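You operate a simulated robot arm through the tools that you are given. There is no shell and no other tool. Be economical: measure what you need, move in short steps, check, and stop when the job is done.

The job below is to be done with a simulated two-armed robot. You get a single attempt, and the scene is never put back.

Task
The printer is out of paper: load the stack from the bench and finish the waiting print.
Fine: push the paper guide back in; leave the printer flap down. Where these are worked on the way, their far stop is far enough and under half their travel is too little: paper guide.

It is judged by the outcome, as a careful person would: the job done as asked, and still so three seconds after it is handed in. It fails if anything else is knocked over, pushed out of place, dropped, spilled or broken.

Robot
Two 7-joint arms with two-finger grippers on one trunk, on a base that drives. Base frame: it is fixed to the floor where the robot stands at the start and does not move with it; the origin is under the middle of the robot, x ahead of it, y to its left, z up; the surface under the hand at the start is at about z = 880. Lengths are in mm, angles in degrees, forces in N, time in s.
The left shoulder is at the start at [60, 123, 970], the right one opposite. With the tool pointing down near the work surface each hand reaches from about 360 to 800 mm from the robot's upright axis, wherever it stands, measured 20 degrees to its own side. Places, roughly: computer [700, -600, 1100]; computer power button [500, -500, 1000]; eject button [400, -600, 1200]; keyboard down key [500, -1100, 900]; keyboard enter key [600, -1100, 900]; keyboard new key [700, -1000, 900]; keyboard page key [700, -1200, 900]; keyboard print key [700, -1100, 900]; keyboard rinse key [700, -1000, 900]; keyboard run key [700, -900, 900]; keyboard save key [700, -1100, 900]; keyboard stop key [700, -900, 900]; keyboard up key [600, -1100, 900]; monitor power button [800, -1100, 1000]; mouse wheel [400, -1400, 900]; paper guide [500, -100, 900]. Payload 1.47 kg a hand.
The tool frame of a hand sits at the grasp point between the pads (the TCP): z along the fingers, y along the line on which they close. The tips reach 16 mm beyond it. The gripper opens to 87 mm. The gripper's body begins 55 mm behind the TCP.
Orientation is that of the tool frame in the base frame, as a unit quaternion [w, x, y, z]. With the fingers straight down and closing along the base's y, the tool's x points along the base's -x, its y along +y and its z along -z.

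Tools
- The arms move only by the tool apply_moves. It takes "left_deltas", "right_deltas" or both (then of equal length, played together; a hand with none holds still); each is a list of rows, each a list of 3 entries, a list of its own where there are three numbers: the shift along the tool's x, y, z in units of 20 mm (1.0 is 20 mm), then the turn, a rotation vector about the tool's x, y, z in units of 6 degrees (1.0 is 6 degrees), then the gripper command, from -1 (shut) to 1 (fully open), values between in proportion. In form: [[[tx, ty, tz], [ax, ay, az], hand], ...]. A call has 1 to 8 rows; each row shifts and turns the commanded pose from where the row before left it, along the tool's axes as they then stand. A call with a number of a shift or a turn outside -1 to 1 is refused whole. Rows are played at 5 a second. More than 50 mm and 8.6 degrees between two rows, or a gripper value outside its range, and nothing of the call is played. Where a pose cannot be reached the arm comes as near as it can. A force on the tool above 90 N (or 10 N above the force at the start of the call, whichever is more), or a blocked arm, ends the call early, and 0.2 s more pass. The fingers move at their own pace (about 153 mm/s each) and stop on an object; they squeeze with about 28 N. The grip force told is the motor's: it shows also when the fingers shut on nothing. Time passes only in rows, and 0.2 s behind the last, so rows that do not move let the fingers close. It gives the time, the measured TCP pose, the force on the tool (base axes), the opening and the grip force at its end, in the units of the frame above (readings bear some noise), with the torque about the TCP (base axes, N m) and any sound that the robot's microphone picked up.
- Cameras (640 x 400 px; columns grow to the right, rows downward): "scene" is now at [85.5, -33.2, 1533.6]; the picture's right is [-0.41, -0.91, 0.00], its down [-0.61, 0.27, -0.74] and it looks along [0.68, -0.30, -0.67] (base axes); focal length 214 px, centre (320, 200). "left" rides on the left gripper at [73, -12, -90] in its tool frame; the picture's right is [0.16, 0.99, 0.00], its down [-0.72, 0.12, -0.68] and it looks along [-0.67, 0.11, 0.73] (tool axes); focal length 247 px, centre (320, 200). "right" rides on the right gripper at [73, 12, -90] in its tool frame; the picture's right is [-0.16, 0.99, 0.00], its down [-0.72, -0.12, -0.68] and it looks along [-0.67, -0.11, 0.73] (tool axes); focal length 247 px, centre (320, 200). There is no depth. A picture from a camera that has moved, and an enlarged one, comes with that camera's place and axes in the base frame and with its lens.
- snapshot(camera): a new picture of that camera. The clock stands still meanwhile.
- raise_lower(by): slides the trunk up (or, below 0, down) by that many mm; the arms and the scene camera ride with it, the base frame stays. It gives what a move gives, with no picture.
- drive_base(legs): drives the robot by 1 to 6 legs, each [ahead, left, turn to the left] in mm, mm and degrees, along the robot's own axes; the way and the turn of a leg run together, so that a leg with both is an arc; at most 1500 mm and 180 degrees a leg. The arms and the cameras ride along, it lands a little off, and it stops where it bumps. It gives what a move gives.
- aim_head(pan, tilt): turns the head with the scene camera to pan (to the left, within 120 degrees either way) and tilt (down, from -29 to 69), counted from straight ahead of the robot. It gives what a move gives.
- enlarge(camera, box): a new picture of the part [left, top, right, bottom] of that camera's present view, enlarged. The clock stands still meanwhile.
- sign_off(): hands the job in; it is judged then, once.

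Go step by step. Nothing tells you exact positions but the pictures and the camera data: compare them with the known pose of the tool, close in by small moves and look again before you grip or let go. The budget is 120 turns and 92 pictures, counting those below and the enlarged ones. Unless the task says otherwise, let go and move clear before handing in.

The tools are called after ">>>" as name(argument=value, ...) on one line, values as JSON. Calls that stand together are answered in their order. apply_moves: Moves the arms, as the interface text tells. Its arguments: {"type":"object","properties":{"left_deltas":{"type":"array","items":{"type":"array"}},"right_deltas":{"type":"array","items":{"type":"array"}}},"required":[]} The other tools are called the same way: raise_lower (by) slides the trunk up or down; drive_base (legs) drives the base; aim_head (pan, tilt) turns the head that bears the scene camera; snapshot (camera) takes a picture; enlarge (camera, box) takes an enlarged picture of a part of a camera's view; sign_off () hands the job in.

At the start:

```text
time: 0.0
left_position: [463.8, 16.5, 1402.5]
left_tool_rot: [0.001, 0.0, 1.0, 0.0]
left_contact_force: [0.3, -0.3, -0.3]
left_ft_torque: [-0.01, 0.04, 0.01]
left_width: 86.8
left_grasp_force: 0.1
right_position: [391.3, -298.1, 1384.5]
right_tool_rot: [0.0, 0.0, 1.0, 0.0]
right_contact_force: [0.3, 0.9, -0.5]
right_ft_torque: [-0.03, 0.04, 0.0]
right_width: 86.9
right_grasp_force: 0.1
trunk travel left (down, up): [-125.0, 105.0]
robot x, y, heading: [1.4, -0.6, -0.3]
head pan, tilt: [-24.0, 42.3]
```

scene: 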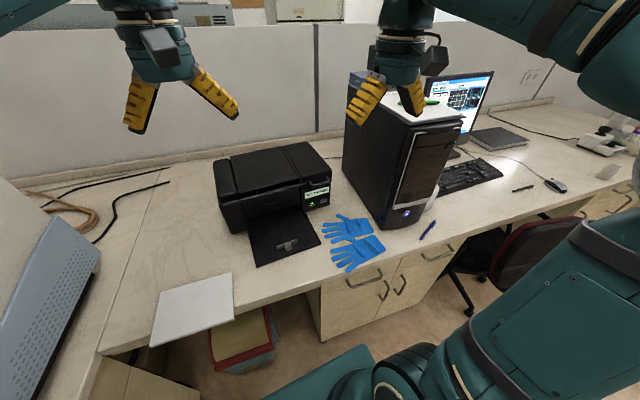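
right: 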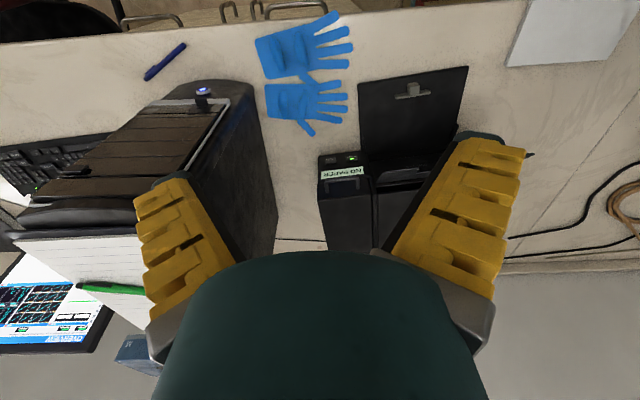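
left: 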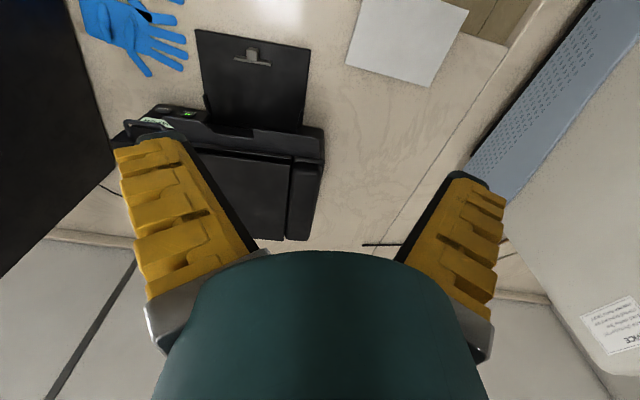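

I see the printer with its flap down (guide at the flap's front), the paper stack lying at about [470, 200, 880], and the computer to the right. I'll take close looks at the printer and stack.

>>> enlarge(camera="scene", box=[140, 130, 360, 350])

>>> enlarge(camera="left", box=[120, 0, 480, 225])

>>> enlarge(camera="scene", box=[340, 60, 640, 250])

```text
1.82 times, centred on (250, 240) of scene
camera zoom: at [85.5, -33.2, 1533.6], right [-0.41, -0.91, 0.0], down [-0.61, 0.27, -0.74], along [0.68, -0.3, -0.67], focal length 390 px, centre (447, 127)
```

zoom: 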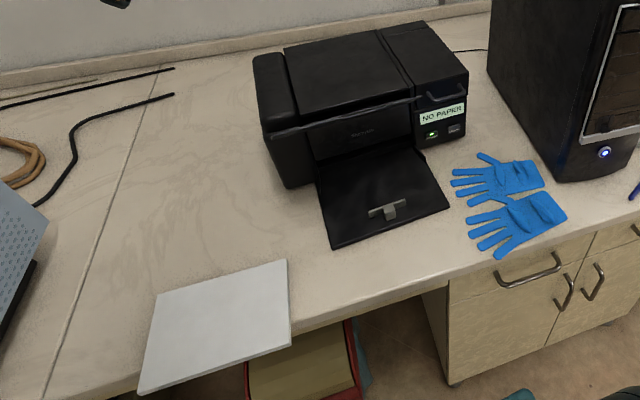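

```text
1.78 times, centred on (300, 112) of left
camera zoom: at [392.1, 5.4, 1490.8], right [-0.16, 0.99, 0.0], down [0.72, 0.12, 0.68], along [0.67, 0.11, -0.73], focal length 439 px, centre (356, 356)
```

zoom: 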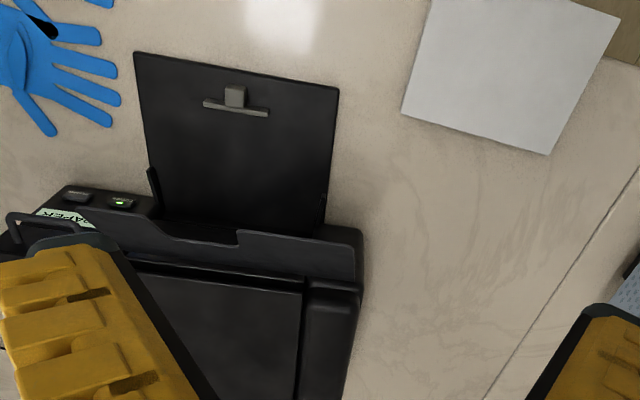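

```text
2.11 times, centred on (490, 155) of scene
camera zoom: at [85.5, -33.2, 1533.6], right [-0.41, -0.91, 0.0], down [-0.61, 0.27, -0.74], along [0.68, -0.3, -0.67], focal length 452 px, centre (-38, 295)
```

zoom: 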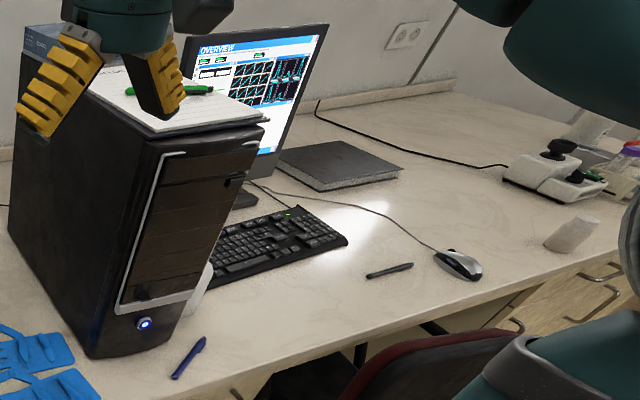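

The stack is about 210 x 150 mm, seemingly overhanging the bench front edge slightly, and the flap lies at x 518–700, y −230..4 with a T-shaped guide near x 555. I'll back off for horizontal-reach room, lower the trunk, and look again.

>>> drive_base(legs=[[-250, 0, 0]])

>>> raise_lower(by=-60)

>>> aim_head(pan=0, tilt=40)

>>> apply_moves(left_deltas=[[[0, 0, 1], [-0.77, -0.77, 0.77], 1], [[0, 0, 1], [-0.77, -0.77, 0.77], 1], [[0, 0, 1], [-0.77, -0.77, 0.77], 1], [[0, 0, 0], [-0.77, -0.77, 0.77], 1], [[0, 0, 0], [-0.77, -0.77, 0.77], 1], [[0, 0, 0], [-0.77, -0.77, 0.77], 1], [[0, 0, 0], [-0.77, -0.77, 0.77], 1], [[0, 0, 0], [-0.77, -0.77, 0.77], 1]])

>>> apply_moves(left_deltas=[[[0, 0, 0], [-0.77, -0.77, 0.77], 1], [[0, 0, 0], [-0.77, -0.77, 0.77], 1], [[0, 0, 0], [-0.77, -0.77, 0.77], 1], [[0, 0, 0], [-0.77, -0.77, 0.77], 1], [[0, 0, 0], [-0.77, -0.77, 0.77], 1], [[0, 0, 0], [-0.77, -0.77, 0.77], 1], [[0, 0, 0], [-0.77, -0.77, 0.77], 1]])

>>> snapshot(camera="scene")

```text
time: 1.8
left_position: [217.8, 17.4, 1402.3]
left_tool_rot: [0.0, -0.001, 1.0, -0.001]
left_contact_force: [-0.5, 0.0, -0.3]
left_ft_torque: [-0.03, 0.0, -0.01]
left_width: 87.0
left_grasp_force: 0.1
right_position: [145.2, -297.8, 1384.0]
right_tool_rot: [0.0, -0.001, 1.0, 0.001]
right_contact_force: [0.1, 0.2, -0.6]
right_ft_torque: [-0.01, -0.02, 0.04]
right_width: 87.0
right_grasp_force: 0.2
trunk travel left (down, up): [-125.0, 105.0]
robot x, y, heading: [-247.4, -0.1, 0.1]
head pan, tilt: [-24.0, 42.3]
```

```text
time: 2.8
left_position: [219.1, 17.6, 1342.0]
left_tool_rot: [0.0, -0.001, 1.0, 0.0]
left_contact_force: [-0.4, -0.1, -0.3]
left_ft_torque: [0.0, -0.03, 0.02]
left_width: 86.8
left_grasp_force: 0.1
right_position: [145.0, -296.9, 1323.1]
right_tool_rot: [0.0, -0.001, 1.0, 0.0]
right_contact_force: [0.1, 0.6, 0.6]
right_ft_torque: [-0.02, 0.0, -0.03]
right_width: 86.9
right_grasp_force: 0.1
trunk travel left (down, up): [-65.0, 165.0]
robot x, y, heading: [-246.6, 0.8, 0.1]
head pan, tilt: [-24.0, 42.3]
```

```text
time: 3.7
left_position: [218.4, 16.9, 1343.6]
left_tool_rot: [0.0, 0.0, 1.0, 0.0]
left_contact_force: [-0.3, -0.3, 0.2]
left_ft_torque: [0.01, -0.01, -0.02]
left_width: 87.1
left_grasp_force: 0.0
right_position: [146.5, -298.2, 1324.3]
right_tool_rot: [-0.001, -0.001, 1.0, 0.001]
right_contact_force: [-0.8, -0.2, 0.1]
right_ft_torque: [0.0, 0.0, 0.01]
right_width: 87.2
right_grasp_force: 0.1
trunk travel left (down, up): [-65.0, 165.0]
robot x, y, heading: [-246.0, 1.9, 0.0]
head pan, tilt: [0.0, 40.0]
```

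```text
time: 5.5
left_position: [223.4, 23.8, 1283.1]
left_tool_rot: [0.307, 0.305, 0.848, 0.307]
left_contact_force: [0.0, 0.2, 1.3]
left_ft_torque: [-0.04, 0.01, -0.02]
left_width: 87.1
left_grasp_force: 0.0
right_position: [145.7, -297.5, 1323.0]
right_tool_rot: [0.001, -0.001, 1.0, -0.001]
right_contact_force: [-0.7, 0.2, 0.7]
right_ft_torque: [0.0, 0.01, -0.02]
right_width: 87.0
right_grasp_force: 0.1
trunk travel left (down, up): [-65.0, 165.0]
robot x, y, heading: [-245.3, 1.8, 0.2]
head pan, tilt: [0.0, 40.0]
```

```text
time: 7.1
left_position: [225.4, 21.2, 1283.3]
left_tool_rot: [0.5, 0.5, 0.5, 0.5]
left_contact_force: [0.0, 0.1, -0.6]
left_ft_torque: [0.05, 0.0, 0.02]
left_width: 87.0
left_grasp_force: 0.0
right_position: [146.1, -298.6, 1323.8]
right_tool_rot: [0.0, -0.002, 1.0, 0.0]
right_contact_force: [-0.2, 0.5, 0.0]
right_ft_torque: [0.02, 0.0, 0.02]
right_width: 86.9
right_grasp_force: 0.2
trunk travel left (down, up): [-65.0, 165.0]
robot x, y, heading: [-243.6, -0.8, -0.1]
head pan, tilt: [0.0, 40.0]
```

```text
85 pictures are left
camera scene: at [-151.5, 1.0, 1476.9], right [0.0, -1.0, 0.0], down [-0.64, 0.0, -0.77], along [0.77, 0.0, -0.64], focal length 214 px, centre (320, 200)
```

scene: 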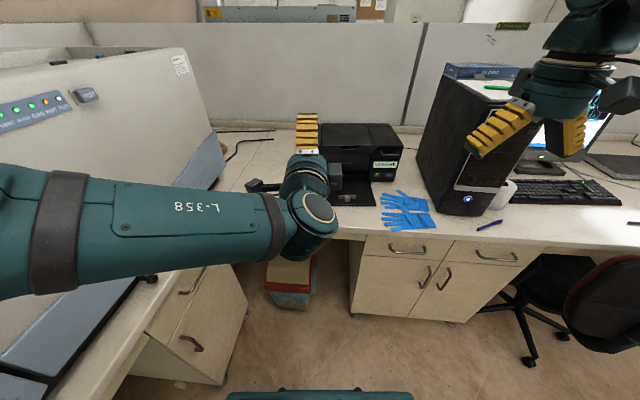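

The hand is now horizontal with the pads closing vertically. I'll lower the trunk and bring the hand down in front of the bench edge, toward the stack's near edge.

>>> raise_lower(by=-60)

>>> apply_moves(left_deltas=[[[1, -1, 0.4], [0, -1, 0], 1], [[1, -1, 0.4], [0, 0, 0], 1], [[1, -1, 0.4], [0, 0, 0], 1], [[1, -1, 0.4], [0, 0, 0], 1], [[1, -1, 0.4], [0, 0, 0], 1], [[1, -1, 0.4], [0, 0, 0], 1], [[1, -1, 0.4], [0, 0, 0], 1], [[1, -1, 0.4], [0, 0, 0], 1]])

>>> apply_moves(left_deltas=[[[0, -1, 0], [0, 0, 0], 1], [[0, -1, 0], [0, 0, 0], 1], [[0, -1, 0], [0, 0, 0], 1], [[0, -1, 0], [0, 0, 0], 1], [[0, -1, 0], [0, 0, 0], 1], [[0, 0, 0], [0, 0, 0], 1]])

>>> snapshot(camera="left")

>>> snapshot(camera="scene")

```text
time: 8.1
left_position: [225.5, 22.2, 1224.7]
left_tool_rot: [0.5, 0.5, 0.5, 0.5]
left_contact_force: [0.1, 0.7, 0.2]
left_ft_torque: [-0.03, -0.01, 0.01]
left_width: 86.8
left_grasp_force: 0.0
right_position: [145.8, -297.7, 1263.8]
right_tool_rot: [0.001, -0.001, 1.0, 0.0]
right_contact_force: [-0.3, 0.2, 0.1]
right_ft_torque: [0.01, 0.0, 0.04]
right_width: 86.9
right_grasp_force: 0.1
trunk travel left (down, up): [-5.0, 225.0]
robot x, y, heading: [-244.7, -3.1, -0.1]
head pan, tilt: [0.0, 40.0]
```

```text
time: 9.9
left_position: [270.1, 110.1, 1123.5]
left_tool_rot: [0.521, 0.531, 0.472, 0.473]
left_contact_force: [1.2, 0.1, 0.3]
left_ft_torque: [-0.01, 0.03, 0.0]
left_width: 86.9
left_grasp_force: 0.2
left hand out of reach, approached as far as the arm can: row 5, 6, 7, 8
right_position: [146.3, -297.5, 1262.7]
right_tool_rot: [0.001, -0.001, 1.0, 0.001]
right_contact_force: [-0.1, 0.1, -0.3]
right_ft_torque: [0.0, -0.03, 0.01]
right_width: 87.1
right_grasp_force: 0.0
trunk travel left (down, up): [-5.0, 225.0]
robot x, y, heading: [-245.8, 0.9, 0.2]
head pan, tilt: [0.0, 40.0]
```

```text
time: 11.3
left_position: [270.0, 110.5, 1077.6]
left_tool_rot: [0.523, 0.528, 0.473, 0.473]
left_contact_force: [0.8, 0.0, 0.2]
left_ft_torque: [0.05, -0.01, 0.0]
left_width: 86.9
left_grasp_force: 0.0
left hand out of reach, approached as far as the arm can: row 3, 4, 5
right_position: [146.7, -296.5, 1264.0]
right_tool_rot: [0.0, 0.0, 1.0, -0.001]
right_contact_force: [-0.3, -0.8, 0.4]
right_ft_torque: [0.0, 0.05, -0.03]
right_width: 86.8
right_grasp_force: 0.0
trunk travel left (down, up): [-5.0, 225.0]
robot x, y, heading: [-247.0, 2.5, -0.1]
head pan, tilt: [0.0, 40.0]
```

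```text
84 pictures are left
camera left: at [189.4, 193.5, 1064.8], right [0.02, 0.15, 0.99], down [-0.75, -0.65, 0.12], along [0.66, -0.75, 0.1], focal length 247 px, centre (320, 200)
```

left: 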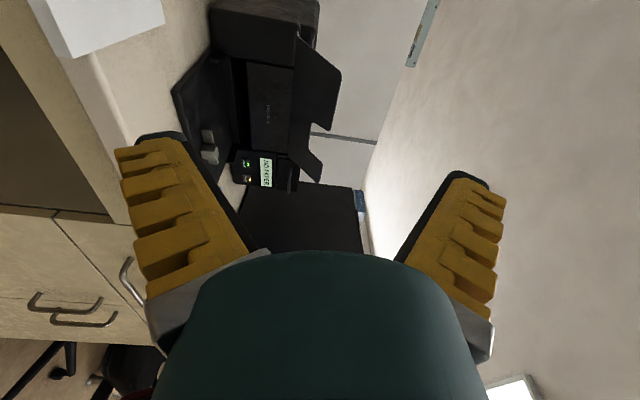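

```text
83 pictures are left
camera scene: at [-151.3, 1.2, 1416.9], right [0.0, -1.0, 0.0], down [-0.64, 0.0, -0.77], along [0.77, 0.0, -0.64], focal length 214 px, centre (320, 200)
```

scene: 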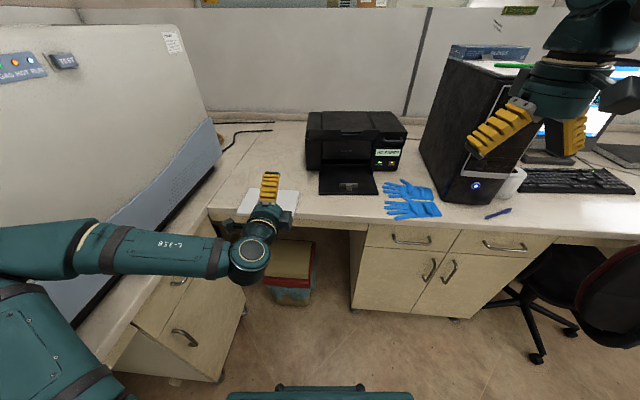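

The arm is too folded close to the body there. I'll back the base off more and extend the arm forward while lowering.

>>> drive_base(legs=[[-170, 60, 0]])

>>> apply_moves(left_deltas=[[[0, 0, 1], [0, 0, 0], 1], [[0, 0, 1], [0, 0, 0], 1], [[0, 0, 1], [0, 0, 0], 1], [[0, -0.5, 1], [0, 0, 0], 1], [[0, -0.8, 1], [0, 0, 0], 1], [[0, -0.8, 1], [0, 0, 0], 1], [[0.5, -0.8, 1], [0, 0, 0], 1], [[0.5, -0.8, 1], [0, 0, 0], 1]])

>>> snapshot(camera="left")

```text
time: 12.6
left_position: [160.6, 121.3, 1082.1]
left_tool_rot: [0.533, 0.537, 0.46, 0.465]
left_contact_force: [0.5, -0.4, 0.4]
left_ft_torque: [-0.01, -0.01, -0.03]
left_width: 86.9
left_grasp_force: 0.0
right_position: [35.0, -276.7, 1260.6]
right_tool_rot: [0.0, 0.004, 1.0, 0.004]
right_contact_force: [-0.3, -0.8, -0.2]
right_ft_torque: [0.01, 0.02, -0.01]
right_width: 87.2
right_grasp_force: 0.1
trunk travel left (down, up): [-5.0, 225.0]
robot x, y, heading: [-358.5, 36.4, -0.5]
head pan, tilt: [0.0, 40.0]
stopped in leg 1: the robot was blocked; the commanded pose is now the measured one
```

```text
time: 14.3
left_position: [161.1, 114.0, 1088.4]
left_tool_rot: [0.529, 0.537, 0.455, 0.474]
left_contact_force: [0.0, 0.5, 0.3]
left_ft_torque: [0.01, 0.0, 0.0]
left_width: 87.1
left_grasp_force: 0.0
left hand out of reach, approached as far as the arm can: row 1, 2, 3, 4, 5, 6, 7, 8
right_position: [26.1, -285.6, 1261.2]
right_tool_rot: [0.004, 0.003, 1.0, 0.009]
right_contact_force: [-0.3, 0.2, 0.0]
right_ft_torque: [0.0, 0.0, -0.02]
right_width: 87.0
right_grasp_force: 0.0
trunk travel left (down, up): [-5.0, 225.0]
robot x, y, heading: [-355.8, 34.8, -0.3]
head pan, tilt: [0.0, 40.0]
```

```text
82 pictures are left
camera left: at [83.5, 199.2, 1076.3], right [0.01, 0.13, 0.99], down [-0.77, -0.63, 0.09], along [0.63, -0.77, 0.1], focal length 247 px, centre (320, 200)
```

left: 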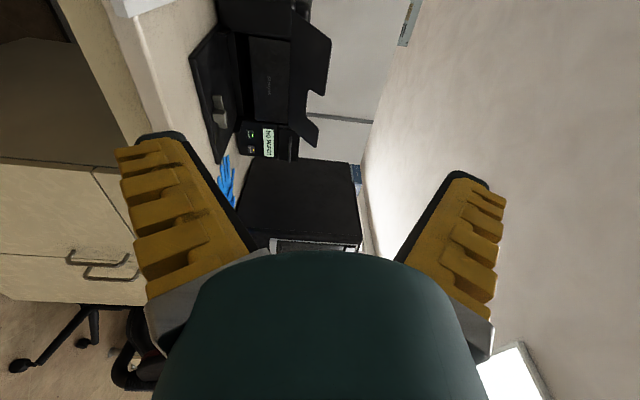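

The base was blocked and the arm seems stuck near a limit; I'll look at the arm and what's around.

>>> aim_head(pan=60, tilt=45)

>>> snapshot(camera="scene")

>>> aim_head(pan=115, tilt=50)

>>> snapshot(camera="scene")

```text
time: 15.7
left_position: [162.4, 114.0, 1088.2]
left_tool_rot: [0.53, 0.536, 0.456, 0.472]
left_contact_force: [0.4, -0.2, 0.1]
left_ft_torque: [-0.01, 0.02, -0.02]
left_width: 87.1
left_grasp_force: 0.0
right_position: [27.2, -285.2, 1260.5]
right_tool_rot: [0.002, 0.004, 1.0, 0.009]
right_contact_force: [-0.5, 0.6, 0.2]
right_ft_torque: [0.03, -0.01, 0.02]
right_width: 87.1
right_grasp_force: 0.0
trunk travel left (down, up): [-5.0, 225.0]
robot x, y, heading: [-355.1, 35.7, -0.3]
head pan, tilt: [60.0, 45.0]
```

```text
81 pictures are left
camera scene: at [-312.4, 84.0, 1411.0], right [0.86, -0.51, 0.0], down [-0.35, -0.6, -0.72], along [0.36, 0.62, -0.69], focal length 214 px, centre (320, 200)
```

scene: 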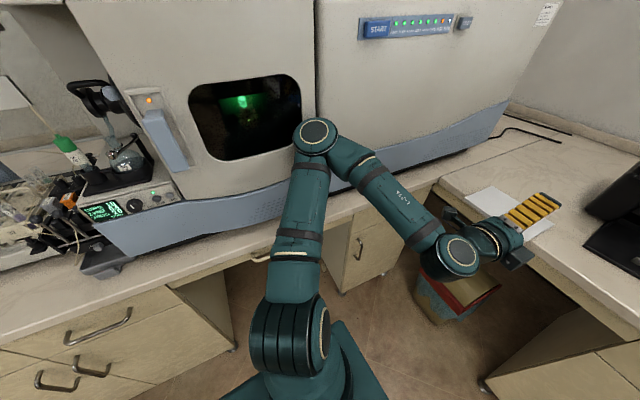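

```text
time: 16.9
left_position: [161.4, 113.8, 1086.6]
left_tool_rot: [0.529, 0.537, 0.456, 0.472]
left_contact_force: [0.4, -0.7, -0.4]
left_ft_torque: [0.01, 0.0, -0.02]
left_width: 87.0
left_grasp_force: 0.0
right_position: [28.3, -285.1, 1259.6]
right_tool_rot: [0.003, 0.003, 1.0, 0.009]
right_contact_force: [0.1, 0.6, -0.4]
right_ft_torque: [0.02, 0.03, 0.01]
right_width: 87.0
right_grasp_force: 0.0
trunk travel left (down, up): [-5.0, 225.0]
robot x, y, heading: [-354.7, 35.7, -0.7]
head pan, tilt: [115.0, 50.0]
```

```text
80 pictures are left
camera scene: at [-385.3, 84.0, 1403.7], right [0.91, 0.42, 0.01], down [0.32, -0.69, -0.65], along [-0.26, 0.6, -0.76], focal length 214 px, centre (320, 200)
```

scene: 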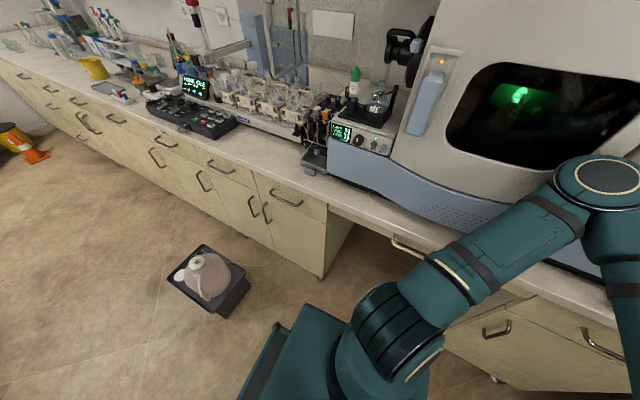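

The left elbow is up against the analyzer. I'll drive right to free it and reach the stack diagonally from there instead.

>>> drive_base(legs=[[0, -170, 0.5]])

>>> aim_head(pan=25, tilt=40)

>>> apply_moves(left_deltas=[[[0.5, 0, 1], [0, 0, 0], 1], [[0.5, 0, 1], [0, 0, 0], 1], [[1, 0, 1], [0, 0, 0], 1], [[1, -0.5, 1], [0, 0, 0], 1], [[1, -0.8, 1], [0, 0, 0], 1], [[1, -0.8, 0.5], [0, 0, 0], 1], [[1, -0.8, 0.5], [0, 0, 0], 1], [[1, -0.8, 0.5], [0, 0, 0], 1]])

>>> snapshot(camera="scene")

```text
time: 19.0
left_position: [165.8, -33.3, 1081.7]
left_tool_rot: [0.531, 0.531, 0.466, 0.468]
left_contact_force: [0.5, 0.4, -1.2]
left_ft_torque: [0.03, -0.03, 0.0]
left_width: 87.0
left_grasp_force: 0.1
right_position: [35.9, -431.5, 1263.3]
right_tool_rot: [0.0, -0.001, 1.0, 0.0]
right_contact_force: [-0.2, 0.6, 0.3]
right_ft_torque: [0.0, -0.02, -0.01]
right_width: 87.0
right_grasp_force: 0.1
trunk travel left (down, up): [-5.0, 225.0]
robot x, y, heading: [-354.7, -134.0, 0.1]
head pan, tilt: [115.0, 50.0]
```

```text
time: 20.7
left_position: [167.4, -33.3, 1083.0]
left_tool_rot: [0.531, 0.532, 0.466, 0.467]
left_contact_force: [-0.3, -0.4, -0.1]
left_ft_torque: [0.01, -0.02, -0.03]
left_width: 87.1
left_grasp_force: 0.1
right_position: [35.6, -431.8, 1264.0]
right_tool_rot: [0.0, 0.0, 1.0, 0.0]
right_contact_force: [0.8, -0.4, 0.6]
right_ft_torque: [-0.01, 0.01, 0.04]
right_width: 86.9
right_grasp_force: 0.1
trunk travel left (down, up): [-5.0, 225.0]
robot x, y, heading: [-354.8, -133.9, -0.2]
head pan, tilt: [25.0, 40.0]
```

```text
time: 22.5
left_position: [177.7, -20.6, 1084.1]
left_tool_rot: [0.529, 0.532, 0.467, 0.467]
left_contact_force: [0.7, 0.2, 0.8]
left_ft_torque: [-0.01, 0.0, 0.01]
left_width: 87.0
left_grasp_force: 0.1
left hand out of reach, approached as far as the arm can: row 1, 2, 3, 4, 5, 6, 7, 8
right_position: [36.4, -431.9, 1263.8]
right_tool_rot: [0.0, -0.001, 1.0, 0.0]
right_contact_force: [-0.6, 0.1, -0.5]
right_ft_torque: [0.03, 0.01, 0.01]
right_width: 86.8
right_grasp_force: 0.0
trunk travel left (down, up): [-5.0, 225.0]
robot x, y, heading: [-355.7, -133.2, 0.2]
head pan, tilt: [25.0, 40.0]
```

```text
79 pictures are left
camera scene: at [-269.5, -96.5, 1416.9], right [0.42, -0.91, 0.0], down [-0.58, -0.27, -0.77], along [0.69, 0.32, -0.64], focal length 214 px, centre (320, 200)
```

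scene: 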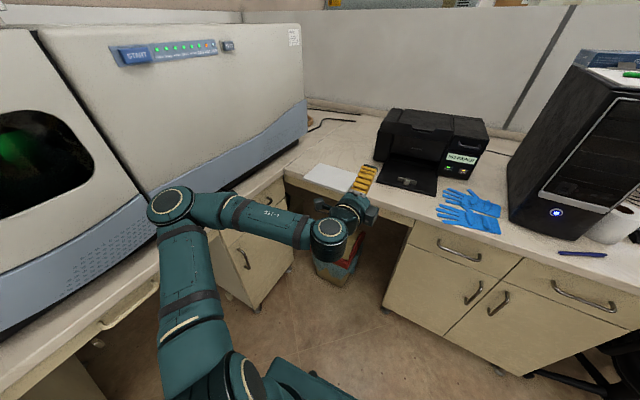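

A wrist roll limit seems to stop it. I'll roll the hand 180° about its own axis the other way (same pinch geometry) and retry.

>>> apply_moves(left_deltas=[[[0, 0, 0], [0, 0, -1], 1], [[0, 0, 0], [0, 0, -1], 1], [[0, 0, 0], [0, 0, -1], 1], [[0, 0, 0], [0, 0, -1], 1], [[0, 0, 0], [0, 0, -1], 1], [[0, 0, 0], [0, 0, -1], 1], [[0, 0, 0], [0, 0, -1], 1], [[0, 0, 0], [0, 0, -1], 1]])

>>> apply_moves(left_deltas=[[[0, 0, 0], [0, 0, -1], 1], [[0, 0, 0], [0, 0, -1], 1], [[0, 0, 0], [0, 0, -1], 1], [[0, 0, 0], [0, 0, -1], 1], [[0, 0, 0], [0, 0, -1], 1], [[0, 0, 0], [0, 0, -1], 1], [[0, 0, 0], [0, 0, -1], 1], [[0, 0, 0], [0, 0, -1], 1]])

>>> apply_moves(left_deltas=[[[0, 0, 0.5], [0, 0, -1], 1], [[0, 0, 0.5], [0, 0, -1], 1], [[0, 0, 0.5], [0, 0, -1], 1], [[0, 0, 0.5], [0, 0, -1], 1], [[0, 0, 0.5], [0, 0, -1], 1], [[0, 0, 0.5], [0, 0, -1], 1], [[0, 0, 0.5], [0, 0, -1], 1], [[0, 0, 0.5], [0, 0, -1], 1]])

>>> apply_moves(left_deltas=[[[0, 0, 0.5], [0, 0, -1], 1], [[0, 0, 0.5], [0, 0, -1], 1], [[0, 0, 0.5], [0, 0, -1], 1], [[0, 0, 0.5], [0, 0, -1], 1], [[0, 0, 0.5], [0, 0, -1], 1], [[0, 0, 0.5], [0, 0, -1], 1]])

```text
time: 24.3
left_position: [178.3, -19.5, 1085.1]
left_tool_rot: [0.675, 0.295, 0.643, 0.21]
left_contact_force: [0.4, 0.3, 0.5]
left_ft_torque: [0.01, -0.01, 0.02]
left_width: 87.2
left_grasp_force: 0.0
right_position: [35.1, -430.3, 1263.6]
right_tool_rot: [-0.001, -0.001, 1.0, -0.001]
right_contact_force: [0.0, 0.0, -0.2]
right_ft_torque: [0.01, 0.02, 0.02]
right_width: 87.2
right_grasp_force: 0.0
trunk travel left (down, up): [-5.0, 225.0]
robot x, y, heading: [-356.0, -130.9, -0.0]
head pan, tilt: [25.0, 40.0]
```

```text
time: 26.1
left_position: [178.3, -19.0, 1085.1]
left_tool_rot: [0.702, 0.009, 0.708, -0.081]
left_contact_force: [0.0, -0.5, 0.4]
left_ft_torque: [-0.03, 0.02, -0.01]
left_width: 87.2
left_grasp_force: 0.1
right_position: [35.5, -432.4, 1264.3]
right_tool_rot: [0.0, -0.001, 1.0, 0.001]
right_contact_force: [0.2, -0.4, 0.0]
right_ft_torque: [-0.03, -0.04, 0.0]
right_width: 87.2
right_grasp_force: 0.1
trunk travel left (down, up): [-5.0, 225.0]
robot x, y, heading: [-357.4, -133.6, -0.0]
head pan, tilt: [25.0, 40.0]
```

```text
time: 27.9
left_position: [240.4, 40.4, 1053.6]
left_tool_rot: [0.632, -0.211, 0.68, -0.306]
left_contact_force: [0.9, 0.2, -1.0]
left_ft_torque: [0.04, 0.01, -0.01]
left_width: 87.1
left_grasp_force: 0.1
left hand out of reach, approached as far as the arm can: row 1, 3, 5, 7, 8
right_position: [36.8, -433.1, 1263.0]
right_tool_rot: [0.0, 0.0, 1.0, -0.001]
right_contact_force: [-0.4, 0.6, 0.7]
right_ft_torque: [-0.05, -0.03, -0.02]
right_width: 87.1
right_grasp_force: 0.0
trunk travel left (down, up): [-5.0, 225.0]
robot x, y, heading: [-354.2, -134.0, 0.3]
head pan, tilt: [25.0, 40.0]
```

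```text
time: 29.3
left_position: [297.6, 40.6, 1055.9]
left_tool_rot: [0.505, -0.411, 0.582, -0.488]
left_contact_force: [0.3, -0.4, 0.0]
left_ft_torque: [0.0, 0.02, 0.0]
left_width: 87.0
left_grasp_force: 0.0
left hand out of reach, approached as far as the arm can: row 2, 4
right_position: [36.8, -431.6, 1263.7]
right_tool_rot: [-0.001, -0.002, 1.0, -0.001]
right_contact_force: [0.5, 0.7, -0.3]
right_ft_torque: [0.0, -0.02, 0.01]
right_width: 87.0
right_grasp_force: 0.1
trunk travel left (down, up): [-5.0, 225.0]
robot x, y, heading: [-355.8, -132.3, 0.1]
head pan, tilt: [25.0, 40.0]
```

The roll worked. Now I finish levelling and move left and down in front of the stack's near edge.

>>> apply_moves(left_deltas=[[[-1, 0, 0], [0, 0, -1], 1], [[-1, 0, 0], [0, 0, -0.8], 1], [[-1, 0.9, 0], [0, 0, 0], 1], [[-1, 1, 0], [0, 0, 0], 1], [[-1, 1, 0], [0, 0, 0], 1], [[-1, 1, 0], [0, 0, 0], 1], [[-1, 1, 0], [0, 0, 0], 1], [[-0.8, 1, 0], [0, 0, 0], 1]])

>>> snapshot(camera="left")

>>> snapshot(camera="scene")

```text
time: 31.1
left_position: [318.3, 192.3, 944.4]
left_tool_rot: [0.461, -0.464, 0.538, -0.532]
left_contact_force: [-0.5, 0.2, -0.9]
left_ft_torque: [0.01, 0.0, 0.01]
left_width: 87.1
left_grasp_force: 0.1
right_position: [35.6, -430.7, 1263.4]
right_tool_rot: [0.0, -0.001, 1.0, 0.0]
right_contact_force: [-0.5, 0.7, 0.3]
right_ft_torque: [0.01, 0.0, 0.02]
right_width: 87.2
right_grasp_force: 0.1
trunk travel left (down, up): [-5.0, 225.0]
robot x, y, heading: [-355.7, -131.0, 0.3]
head pan, tilt: [25.0, 40.0]
```

```text
78 pictures are left
camera left: at [221.0, 134.1, 954.8], right [-0.03, -0.15, -0.99], down [-0.57, 0.81, -0.11], along [0.82, 0.56, -0.11], focal length 247 px, centre (320, 200)
```

left: 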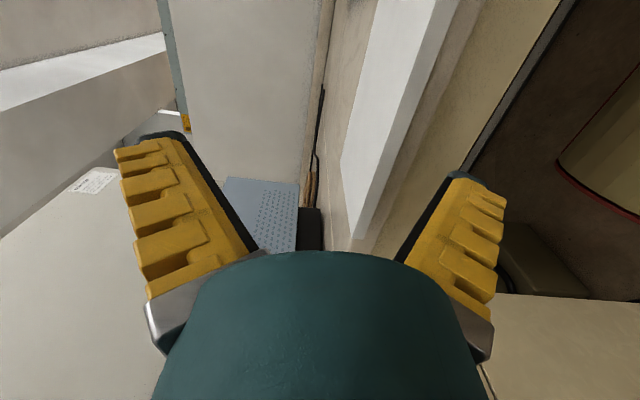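

```text
77 pictures are left
camera scene: at [-269.5, -96.2, 1416.9], right [0.42, -0.91, 0.0], down [-0.58, -0.27, -0.77], along [0.69, 0.32, -0.64], focal length 214 px, centre (320, 200)
```

scene: 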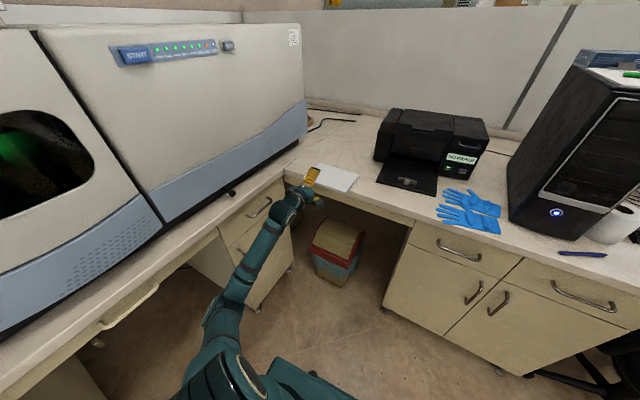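

Excellent configuration now. I enlarge to judge the stack's thickness and overhang.

>>> enlarge(camera="left", box=[310, 0, 510, 270])

>>> enlarge(camera="scene", box=[270, 130, 450, 240])

```text
1.48 times, centred on (410, 135) of left
camera zoom: at [221.0, 134.1, 954.8], right [-0.03, -0.15, -0.99], down [-0.57, 0.81, -0.11], along [0.82, 0.56, -0.11], focal length 366 px, centre (187, 296)
```

zoom: 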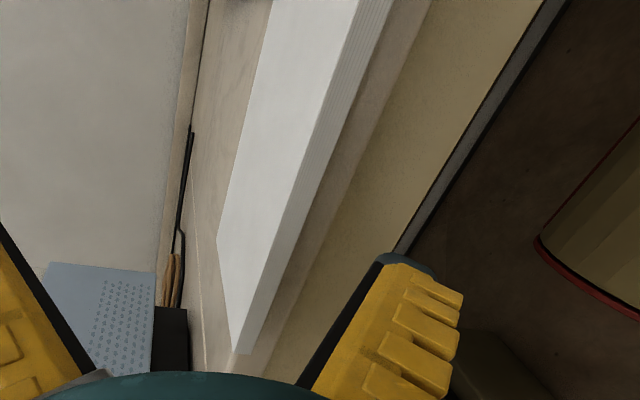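

```text
3.56 times, centred on (360, 185) of scene
camera zoom: at [-269.5, -96.2, 1416.9], right [0.42, -0.91, 0.0], down [-0.58, -0.27, -0.77], along [0.69, 0.32, -0.64], focal length 763 px, centre (178, 253)
```

zoom: 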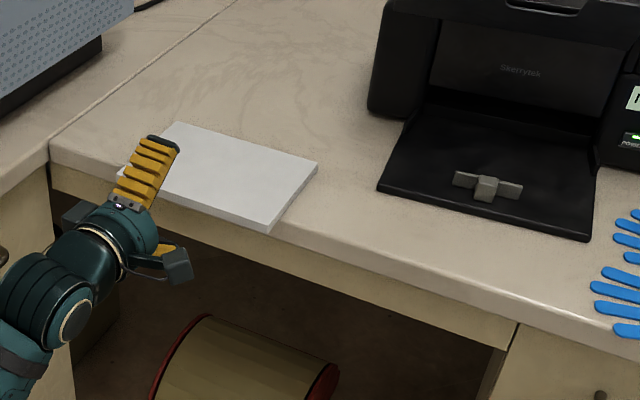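

The stack is about 15 mm thick. I'll lower the hand to its height and look along the bench to see the overhang.

>>> apply_moves(left_deltas=[[[0, 1, 0], [0, 0, 0], 1], [[0, 1, 0], [0, 0, 0], 1], [[0, 0.8, 0], [0, 0, 0], 1], [[0, 0, 0], [0, 0, 0], 1]])

>>> snapshot(camera="left")

```text
time: 32.1
left_position: [319.3, 193.0, 887.3]
left_tool_rot: [0.461, -0.464, 0.538, -0.531]
left_contact_force: [0.3, 0.7, -0.3]
left_ft_torque: [0.01, -0.02, 0.01]
left_width: 86.9
left_grasp_force: 0.2
right_position: [35.7, -430.2, 1264.3]
right_tool_rot: [0.0, -0.002, 1.0, 0.0]
right_contact_force: [0.0, 0.6, -0.8]
right_ft_torque: [-0.02, 0.02, -0.03]
right_width: 86.9
right_grasp_force: 0.0
trunk travel left (down, up): [-5.0, 225.0]
robot x, y, heading: [-356.6, -135.8, 0.1]
head pan, tilt: [25.0, 40.0]
```

```text
74 pictures are left
camera left: at [220.2, 133.4, 898.4], right [-0.03, -0.15, -0.99], down [-0.57, 0.81, -0.11], along [0.82, 0.56, -0.11], focal length 247 px, centre (320, 200)
```

left: 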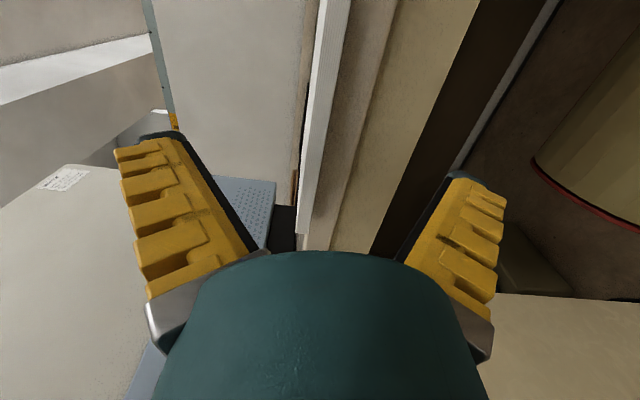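

I'll lower a little more to see the underside and enlarge.

>>> apply_moves(left_deltas=[[[0, 1, 0], [0, 0, 0], 1], [[0, 1, 0], [0, 0, 0], 1], [[0, 0, 0], [0, 0, 0], 1]])

>>> enlarge(camera="left", box=[230, 0, 430, 250])

```text
time: 32.9
left_position: [319.9, 193.2, 847.2]
left_tool_rot: [0.46, -0.466, 0.538, -0.531]
left_contact_force: [-1.0, 1.2, -0.5]
left_ft_torque: [0.02, 0.02, 0.02]
left_width: 86.8
left_grasp_force: 0.0
right_position: [35.4, -430.3, 1263.5]
right_tool_rot: [0.0, -0.002, 1.0, 0.0]
right_contact_force: [-0.3, -0.7, -0.7]
right_ft_torque: [0.0, 0.01, 0.0]
right_width: 87.1
right_grasp_force: 0.1
trunk travel left (down, up): [-5.0, 225.0]
robot x, y, heading: [-358.6, -132.6, -0.1]
head pan, tilt: [25.0, 40.0]
```

```text
1.60 times, centred on (330, 125) of left
camera zoom: at [221.2, 134.7, 859.5], right [-0.03, -0.15, -0.99], down [-0.57, 0.81, -0.11], along [0.82, 0.56, -0.11], focal length 395 px, centre (304, 320)
```

zoom: 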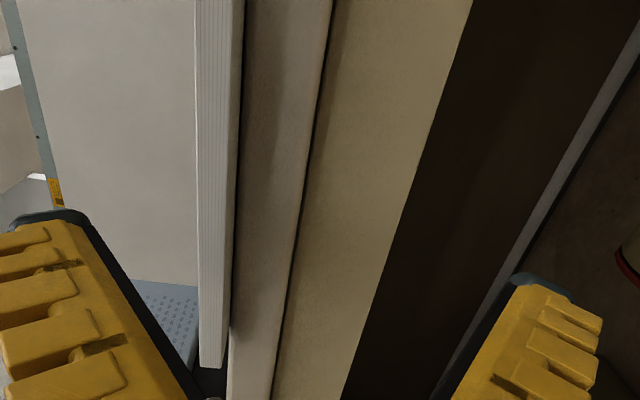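

A thin shadowed underside shows, so the stack does overhang by perhaps 10–30 mm. I raise to the stack's mid height and advance until the tips straddle it.

>>> apply_moves(left_deltas=[[[0, -1, 0], [0, -0.3, 0], 1], [[0, -1, 0], [0, 0, 0], 1], [[0, 0, 1], [0, 0, 0], 1], [[0, 0, 1], [0, 0, 0], 1], [[0, 0, 0.9], [0, 0, 0], 1], [[0, 0, 0], [0, 0, 0], 1]])

>>> snapshot(camera="left")

>>> enlarge(camera="scene", box=[270, 130, 450, 240])

```text
time: 34.3
left_position: [378.9, 187.1, 886.8]
left_tool_rot: [0.469, -0.472, 0.531, -0.524]
left_contact_force: [0.9, 0.7, 0.0]
left_ft_torque: [-0.01, -0.01, 0.0]
left_width: 86.9
left_grasp_force: 0.0
right_position: [37.0, -431.4, 1263.6]
right_tool_rot: [0.0, -0.001, 1.0, 0.0]
right_contact_force: [0.2, -0.5, -0.4]
right_ft_torque: [0.02, 0.02, 0.02]
right_width: 86.7
right_grasp_force: 0.0
trunk travel left (down, up): [-5.0, 225.0]
robot x, y, heading: [-357.2, -132.6, 0.3]
head pan, tilt: [25.0, 40.0]
```

```text
72 pictures are left
camera left: at [281.0, 124.5, 897.5], right [-0.03, -0.15, -0.99], down [-0.59, 0.8, -0.11], along [0.8, 0.58, -0.11], focal length 247 px, centre (320, 200)
```

left: 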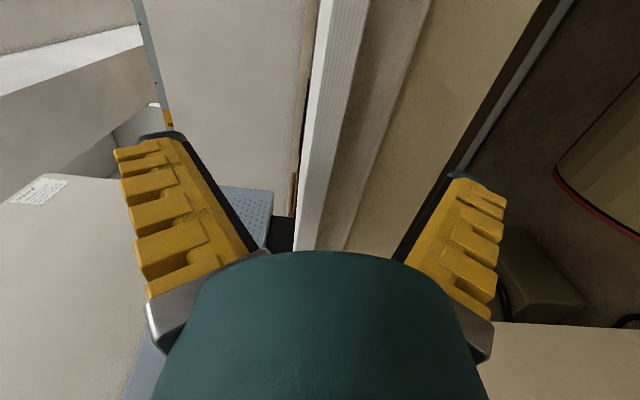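

```text
3.56 times, centred on (360, 185) of scene
camera zoom: at [-269.6, -96.4, 1416.9], right [0.42, -0.91, 0.0], down [-0.58, -0.27, -0.77], along [0.69, 0.32, -0.64], focal length 763 px, centre (178, 253)
```

zoom: 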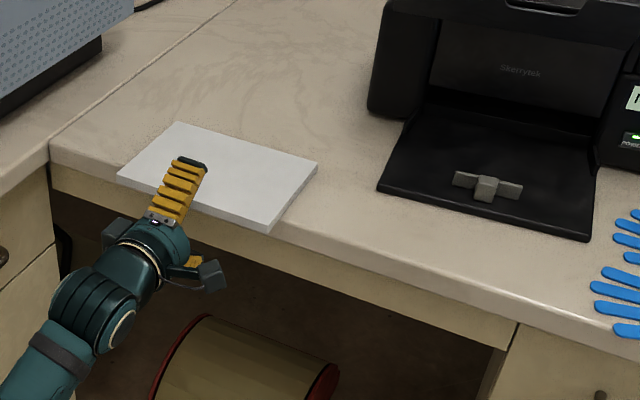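

Fingers straddle the stack; I edge forward in small steps watching the force.

>>> apply_moves(left_deltas=[[[0, 0, 0.3], [0, 0, 0], 1], [[0, 0, 0.3], [0, 0, 0], 1], [[0, 0, 0], [0, 0, 0], 1]])

>>> enlarge(camera="left", box=[250, 100, 530, 270])

```text
time: 35.1
left_position: [388.4, 185.7, 886.6]
left_tool_rot: [0.469, -0.473, 0.531, -0.524]
left_contact_force: [-0.5, -0.1, 0.6]
left_ft_torque: [0.0, 0.0, 0.01]
left_width: 87.0
left_grasp_force: 0.1
right_position: [35.5, -431.0, 1264.2]
right_tool_rot: [-0.001, -0.001, 1.0, 0.0]
right_contact_force: [-0.1, 0.6, -0.6]
right_ft_torque: [0.0, 0.01, -0.01]
right_width: 87.0
right_grasp_force: 0.0
trunk travel left (down, up): [-5.0, 225.0]
robot x, y, heading: [-356.2, -133.6, 0.3]
head pan, tilt: [25.0, 40.0]
```

```text
2.29 times, centred on (390, 185) of left
camera zoom: at [292.7, 123.3, 897.5], right [-0.03, -0.15, -0.99], down [-0.59, 0.8, -0.11], along [0.8, 0.58, -0.11], focal length 564 px, centre (160, 234)
```

zoom: 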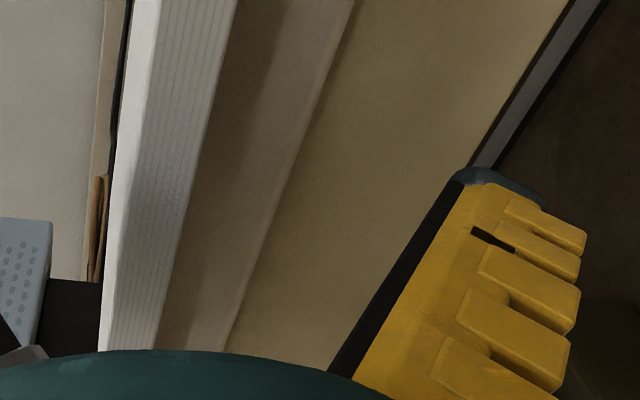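

Shadow on the bench face confirms overhang. A few mm more forward, then close gently and check.

>>> apply_moves(left_deltas=[[[0, 0, 0.2], [0, 0, 0], 1], [[0, 0, 0], [0, 0, 0], 0.2], [[0, 0, 0], [0, 0, 0], -0.2], [[0, 0, 0], [0, 0, 0], -0.2]])

>>> snapshot(camera="left")

```text
time: 36.1
left_position: [394.3, 184.1, 886.8]
left_tool_rot: [0.469, -0.473, 0.531, -0.524]
left_contact_force: [0.4, 0.2, 0.6]
left_ft_torque: [-0.01, -0.02, -0.03]
left_width: 40.7
left_grasp_force: 4.7
right_position: [36.8, -431.8, 1264.3]
right_tool_rot: [0.0, 0.0, 1.0, 0.0]
right_contact_force: [0.2, 1.1, -0.5]
right_ft_torque: [-0.02, -0.02, 0.03]
right_width: 86.9
right_grasp_force: 0.0
trunk travel left (down, up): [-5.0, 225.0]
robot x, y, heading: [-354.7, -129.0, 0.1]
head pan, tilt: [25.0, 40.0]
```

```text
69 pictures are left
camera left: at [296.5, 122.3, 897.5], right [-0.03, -0.15, -0.99], down [-0.59, 0.8, -0.11], along [0.8, 0.58, -0.11], focal length 247 px, centre (320, 200)
```

left: 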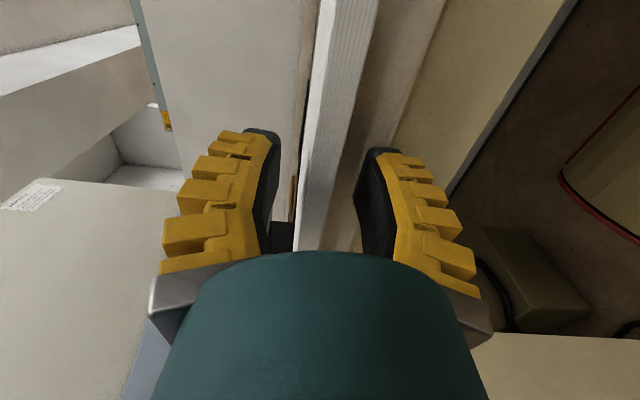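

>>> apply_moves(left_deltas=[[[0, 0, 0], [0, 0, 0], -0.4], [[0, 0, 0], [0, 0, 0], -0.4]])

>>> enlarge(camera="left", box=[200, 90, 480, 270])

```text
time: 36.7
left_position: [393.7, 184.8, 886.5]
left_tool_rot: [0.469, -0.472, 0.531, -0.525]
left_contact_force: [-0.4, -0.4, 0.6]
left_ft_torque: [0.0, 0.01, 0.01]
left_width: 32.2
left_grasp_force: 5.2
right_position: [36.5, -431.1, 1263.7]
right_tool_rot: [0.0, -0.001, 1.0, 0.0]
right_contact_force: [-0.6, -0.9, 0.6]
right_ft_torque: [-0.01, -0.02, -0.02]
right_width: 86.8
right_grasp_force: 0.1
trunk travel left (down, up): [-5.0, 225.0]
robot x, y, heading: [-356.8, -135.9, 0.2]
head pan, tilt: [25.0, 40.0]
```

```text
2.22 times, centred on (340, 180) of left
camera zoom: at [296.5, 122.3, 897.5], right [-0.03, -0.15, -0.99], down [-0.59, 0.8, -0.11], along [0.8, 0.58, -0.11], focal length 549 px, centre (276, 244)
```

zoom: 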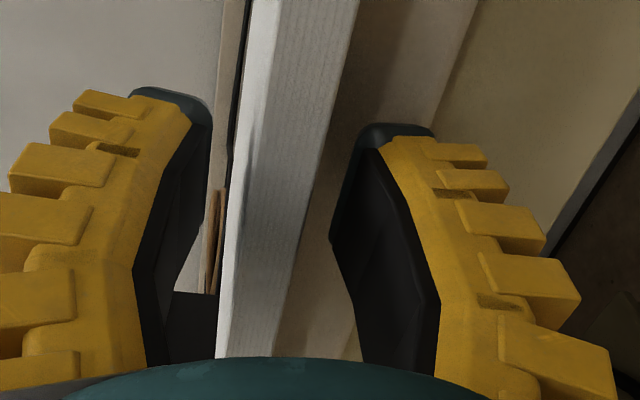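

Both pads are nearing the stack evenly; I close fully.

>>> apply_moves(left_deltas=[[[0, 0, 0], [0, 0, 0], -0.7], [[0, 0, 0], [0, 0, 0], -1], [[0, 0, 0], [0, 0, 0], -1], [[0, 0, 0], [0, 0, 0], -1]])

>>> enlarge(camera="left", box=[200, 90, 480, 270])

```text
time: 37.7
left_position: [393.8, 184.6, 886.2]
left_tool_rot: [0.469, -0.473, 0.531, -0.524]
left_contact_force: [-0.5, 0.1, -0.3]
left_ft_torque: [-0.03, -0.01, 0.02]
left_width: 6.4
left_grasp_force: 28.2
right_position: [36.3, -431.7, 1264.6]
right_tool_rot: [0.0, -0.001, 1.0, 0.0]
right_contact_force: [0.5, -1.1, -1.0]
right_ft_torque: [0.0, 0.02, 0.02]
right_width: 87.1
right_grasp_force: 0.0
trunk travel left (down, up): [-5.0, 225.0]
robot x, y, heading: [-356.2, -133.9, 0.1]
head pan, tilt: [25.0, 40.0]
```

```text
2.22 times, centred on (340, 180) of left
camera zoom: at [296.4, 122.3, 897.5], right [-0.03, -0.15, -0.99], down [-0.59, 0.8, -0.11], along [0.8, 0.58, -0.11], focal length 549 px, centre (276, 244)
```

zoom: 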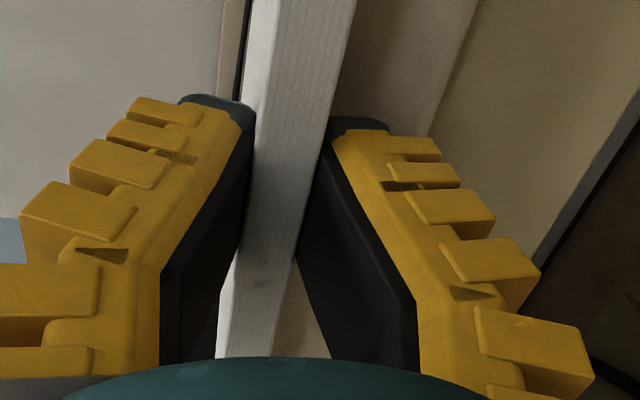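

Gripped (28 N). I lift 40 mm gently and check.

>>> apply_moves(left_deltas=[[[0, -0.3, 0], [0, 0, 0], -1], [[0, -0.5, 0], [0, 0, 0], -1], [[0, -0.5, 0], [0, 0, 0], -1], [[0, -0.7, 0], [0, 0, 0], -1]])

>>> snapshot(camera="left")

>>> enlarge(camera="scene", box=[270, 130, 450, 240])

```text
time: 38.7
left_position: [392.4, 183.2, 927.0]
left_tool_rot: [0.469, -0.473, 0.531, -0.524]
left_contact_force: [0.2, -0.3, -0.5]
left_ft_torque: [-0.03, 0.08, -0.04]
left_width: 6.0
left_grasp_force: 27.8
right_position: [35.8, -431.1, 1262.9]
right_tool_rot: [0.0, -0.001, 1.0, 0.0]
right_contact_force: [-0.2, 0.7, 0.3]
right_ft_torque: [0.01, 0.0, 0.01]
right_width: 87.1
right_grasp_force: 0.1
trunk travel left (down, up): [-5.0, 225.0]
robot x, y, heading: [-357.3, -135.5, 0.2]
head pan, tilt: [25.0, 40.0]
```

```text
66 pictures are left
camera left: at [295.7, 121.3, 937.9], right [-0.03, -0.15, -0.99], down [-0.59, 0.8, -0.11], along [0.8, 0.58, -0.11], focal length 247 px, centre (320, 200)
```

left: 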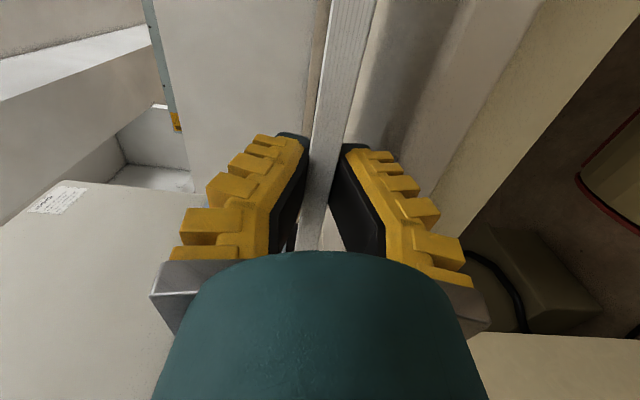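

```text
3.56 times, centred on (360, 185) of scene
camera zoom: at [-269.4, -96.5, 1416.9], right [0.42, -0.91, 0.0], down [-0.58, -0.27, -0.77], along [0.69, 0.32, -0.64], focal length 763 px, centre (178, 253)
```

zoom: 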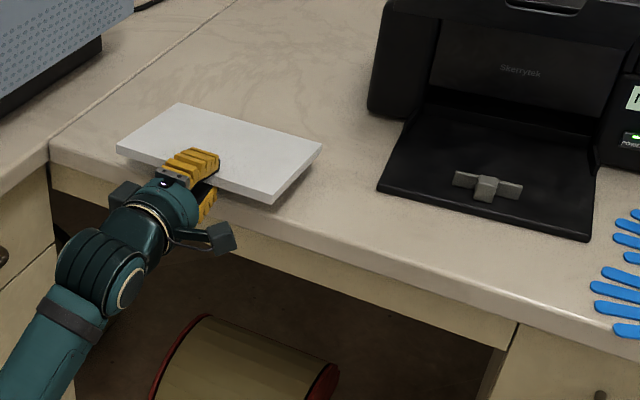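

The stack is held level. Now I examine the printer's tray, guide and inner bed closely.

>>> enlarge(camera="scene", box=[370, 100, 490, 200])

```text
4.00 times, centred on (430, 150) of scene
camera zoom: at [-269.4, -96.5, 1416.9], right [0.42, -0.91, 0.0], down [-0.58, -0.27, -0.77], along [0.69, 0.32, -0.64], focal length 858 px, centre (-120, 400)
```

zoom: 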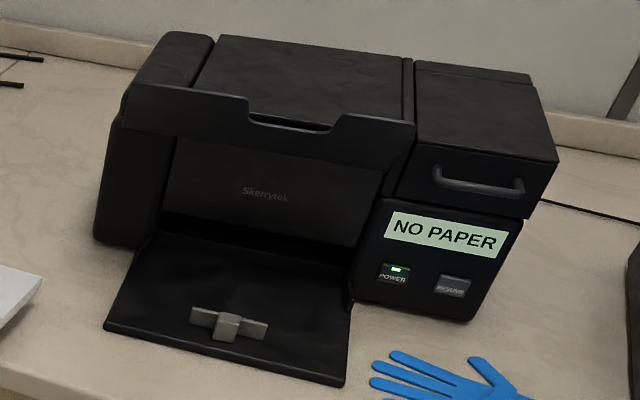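

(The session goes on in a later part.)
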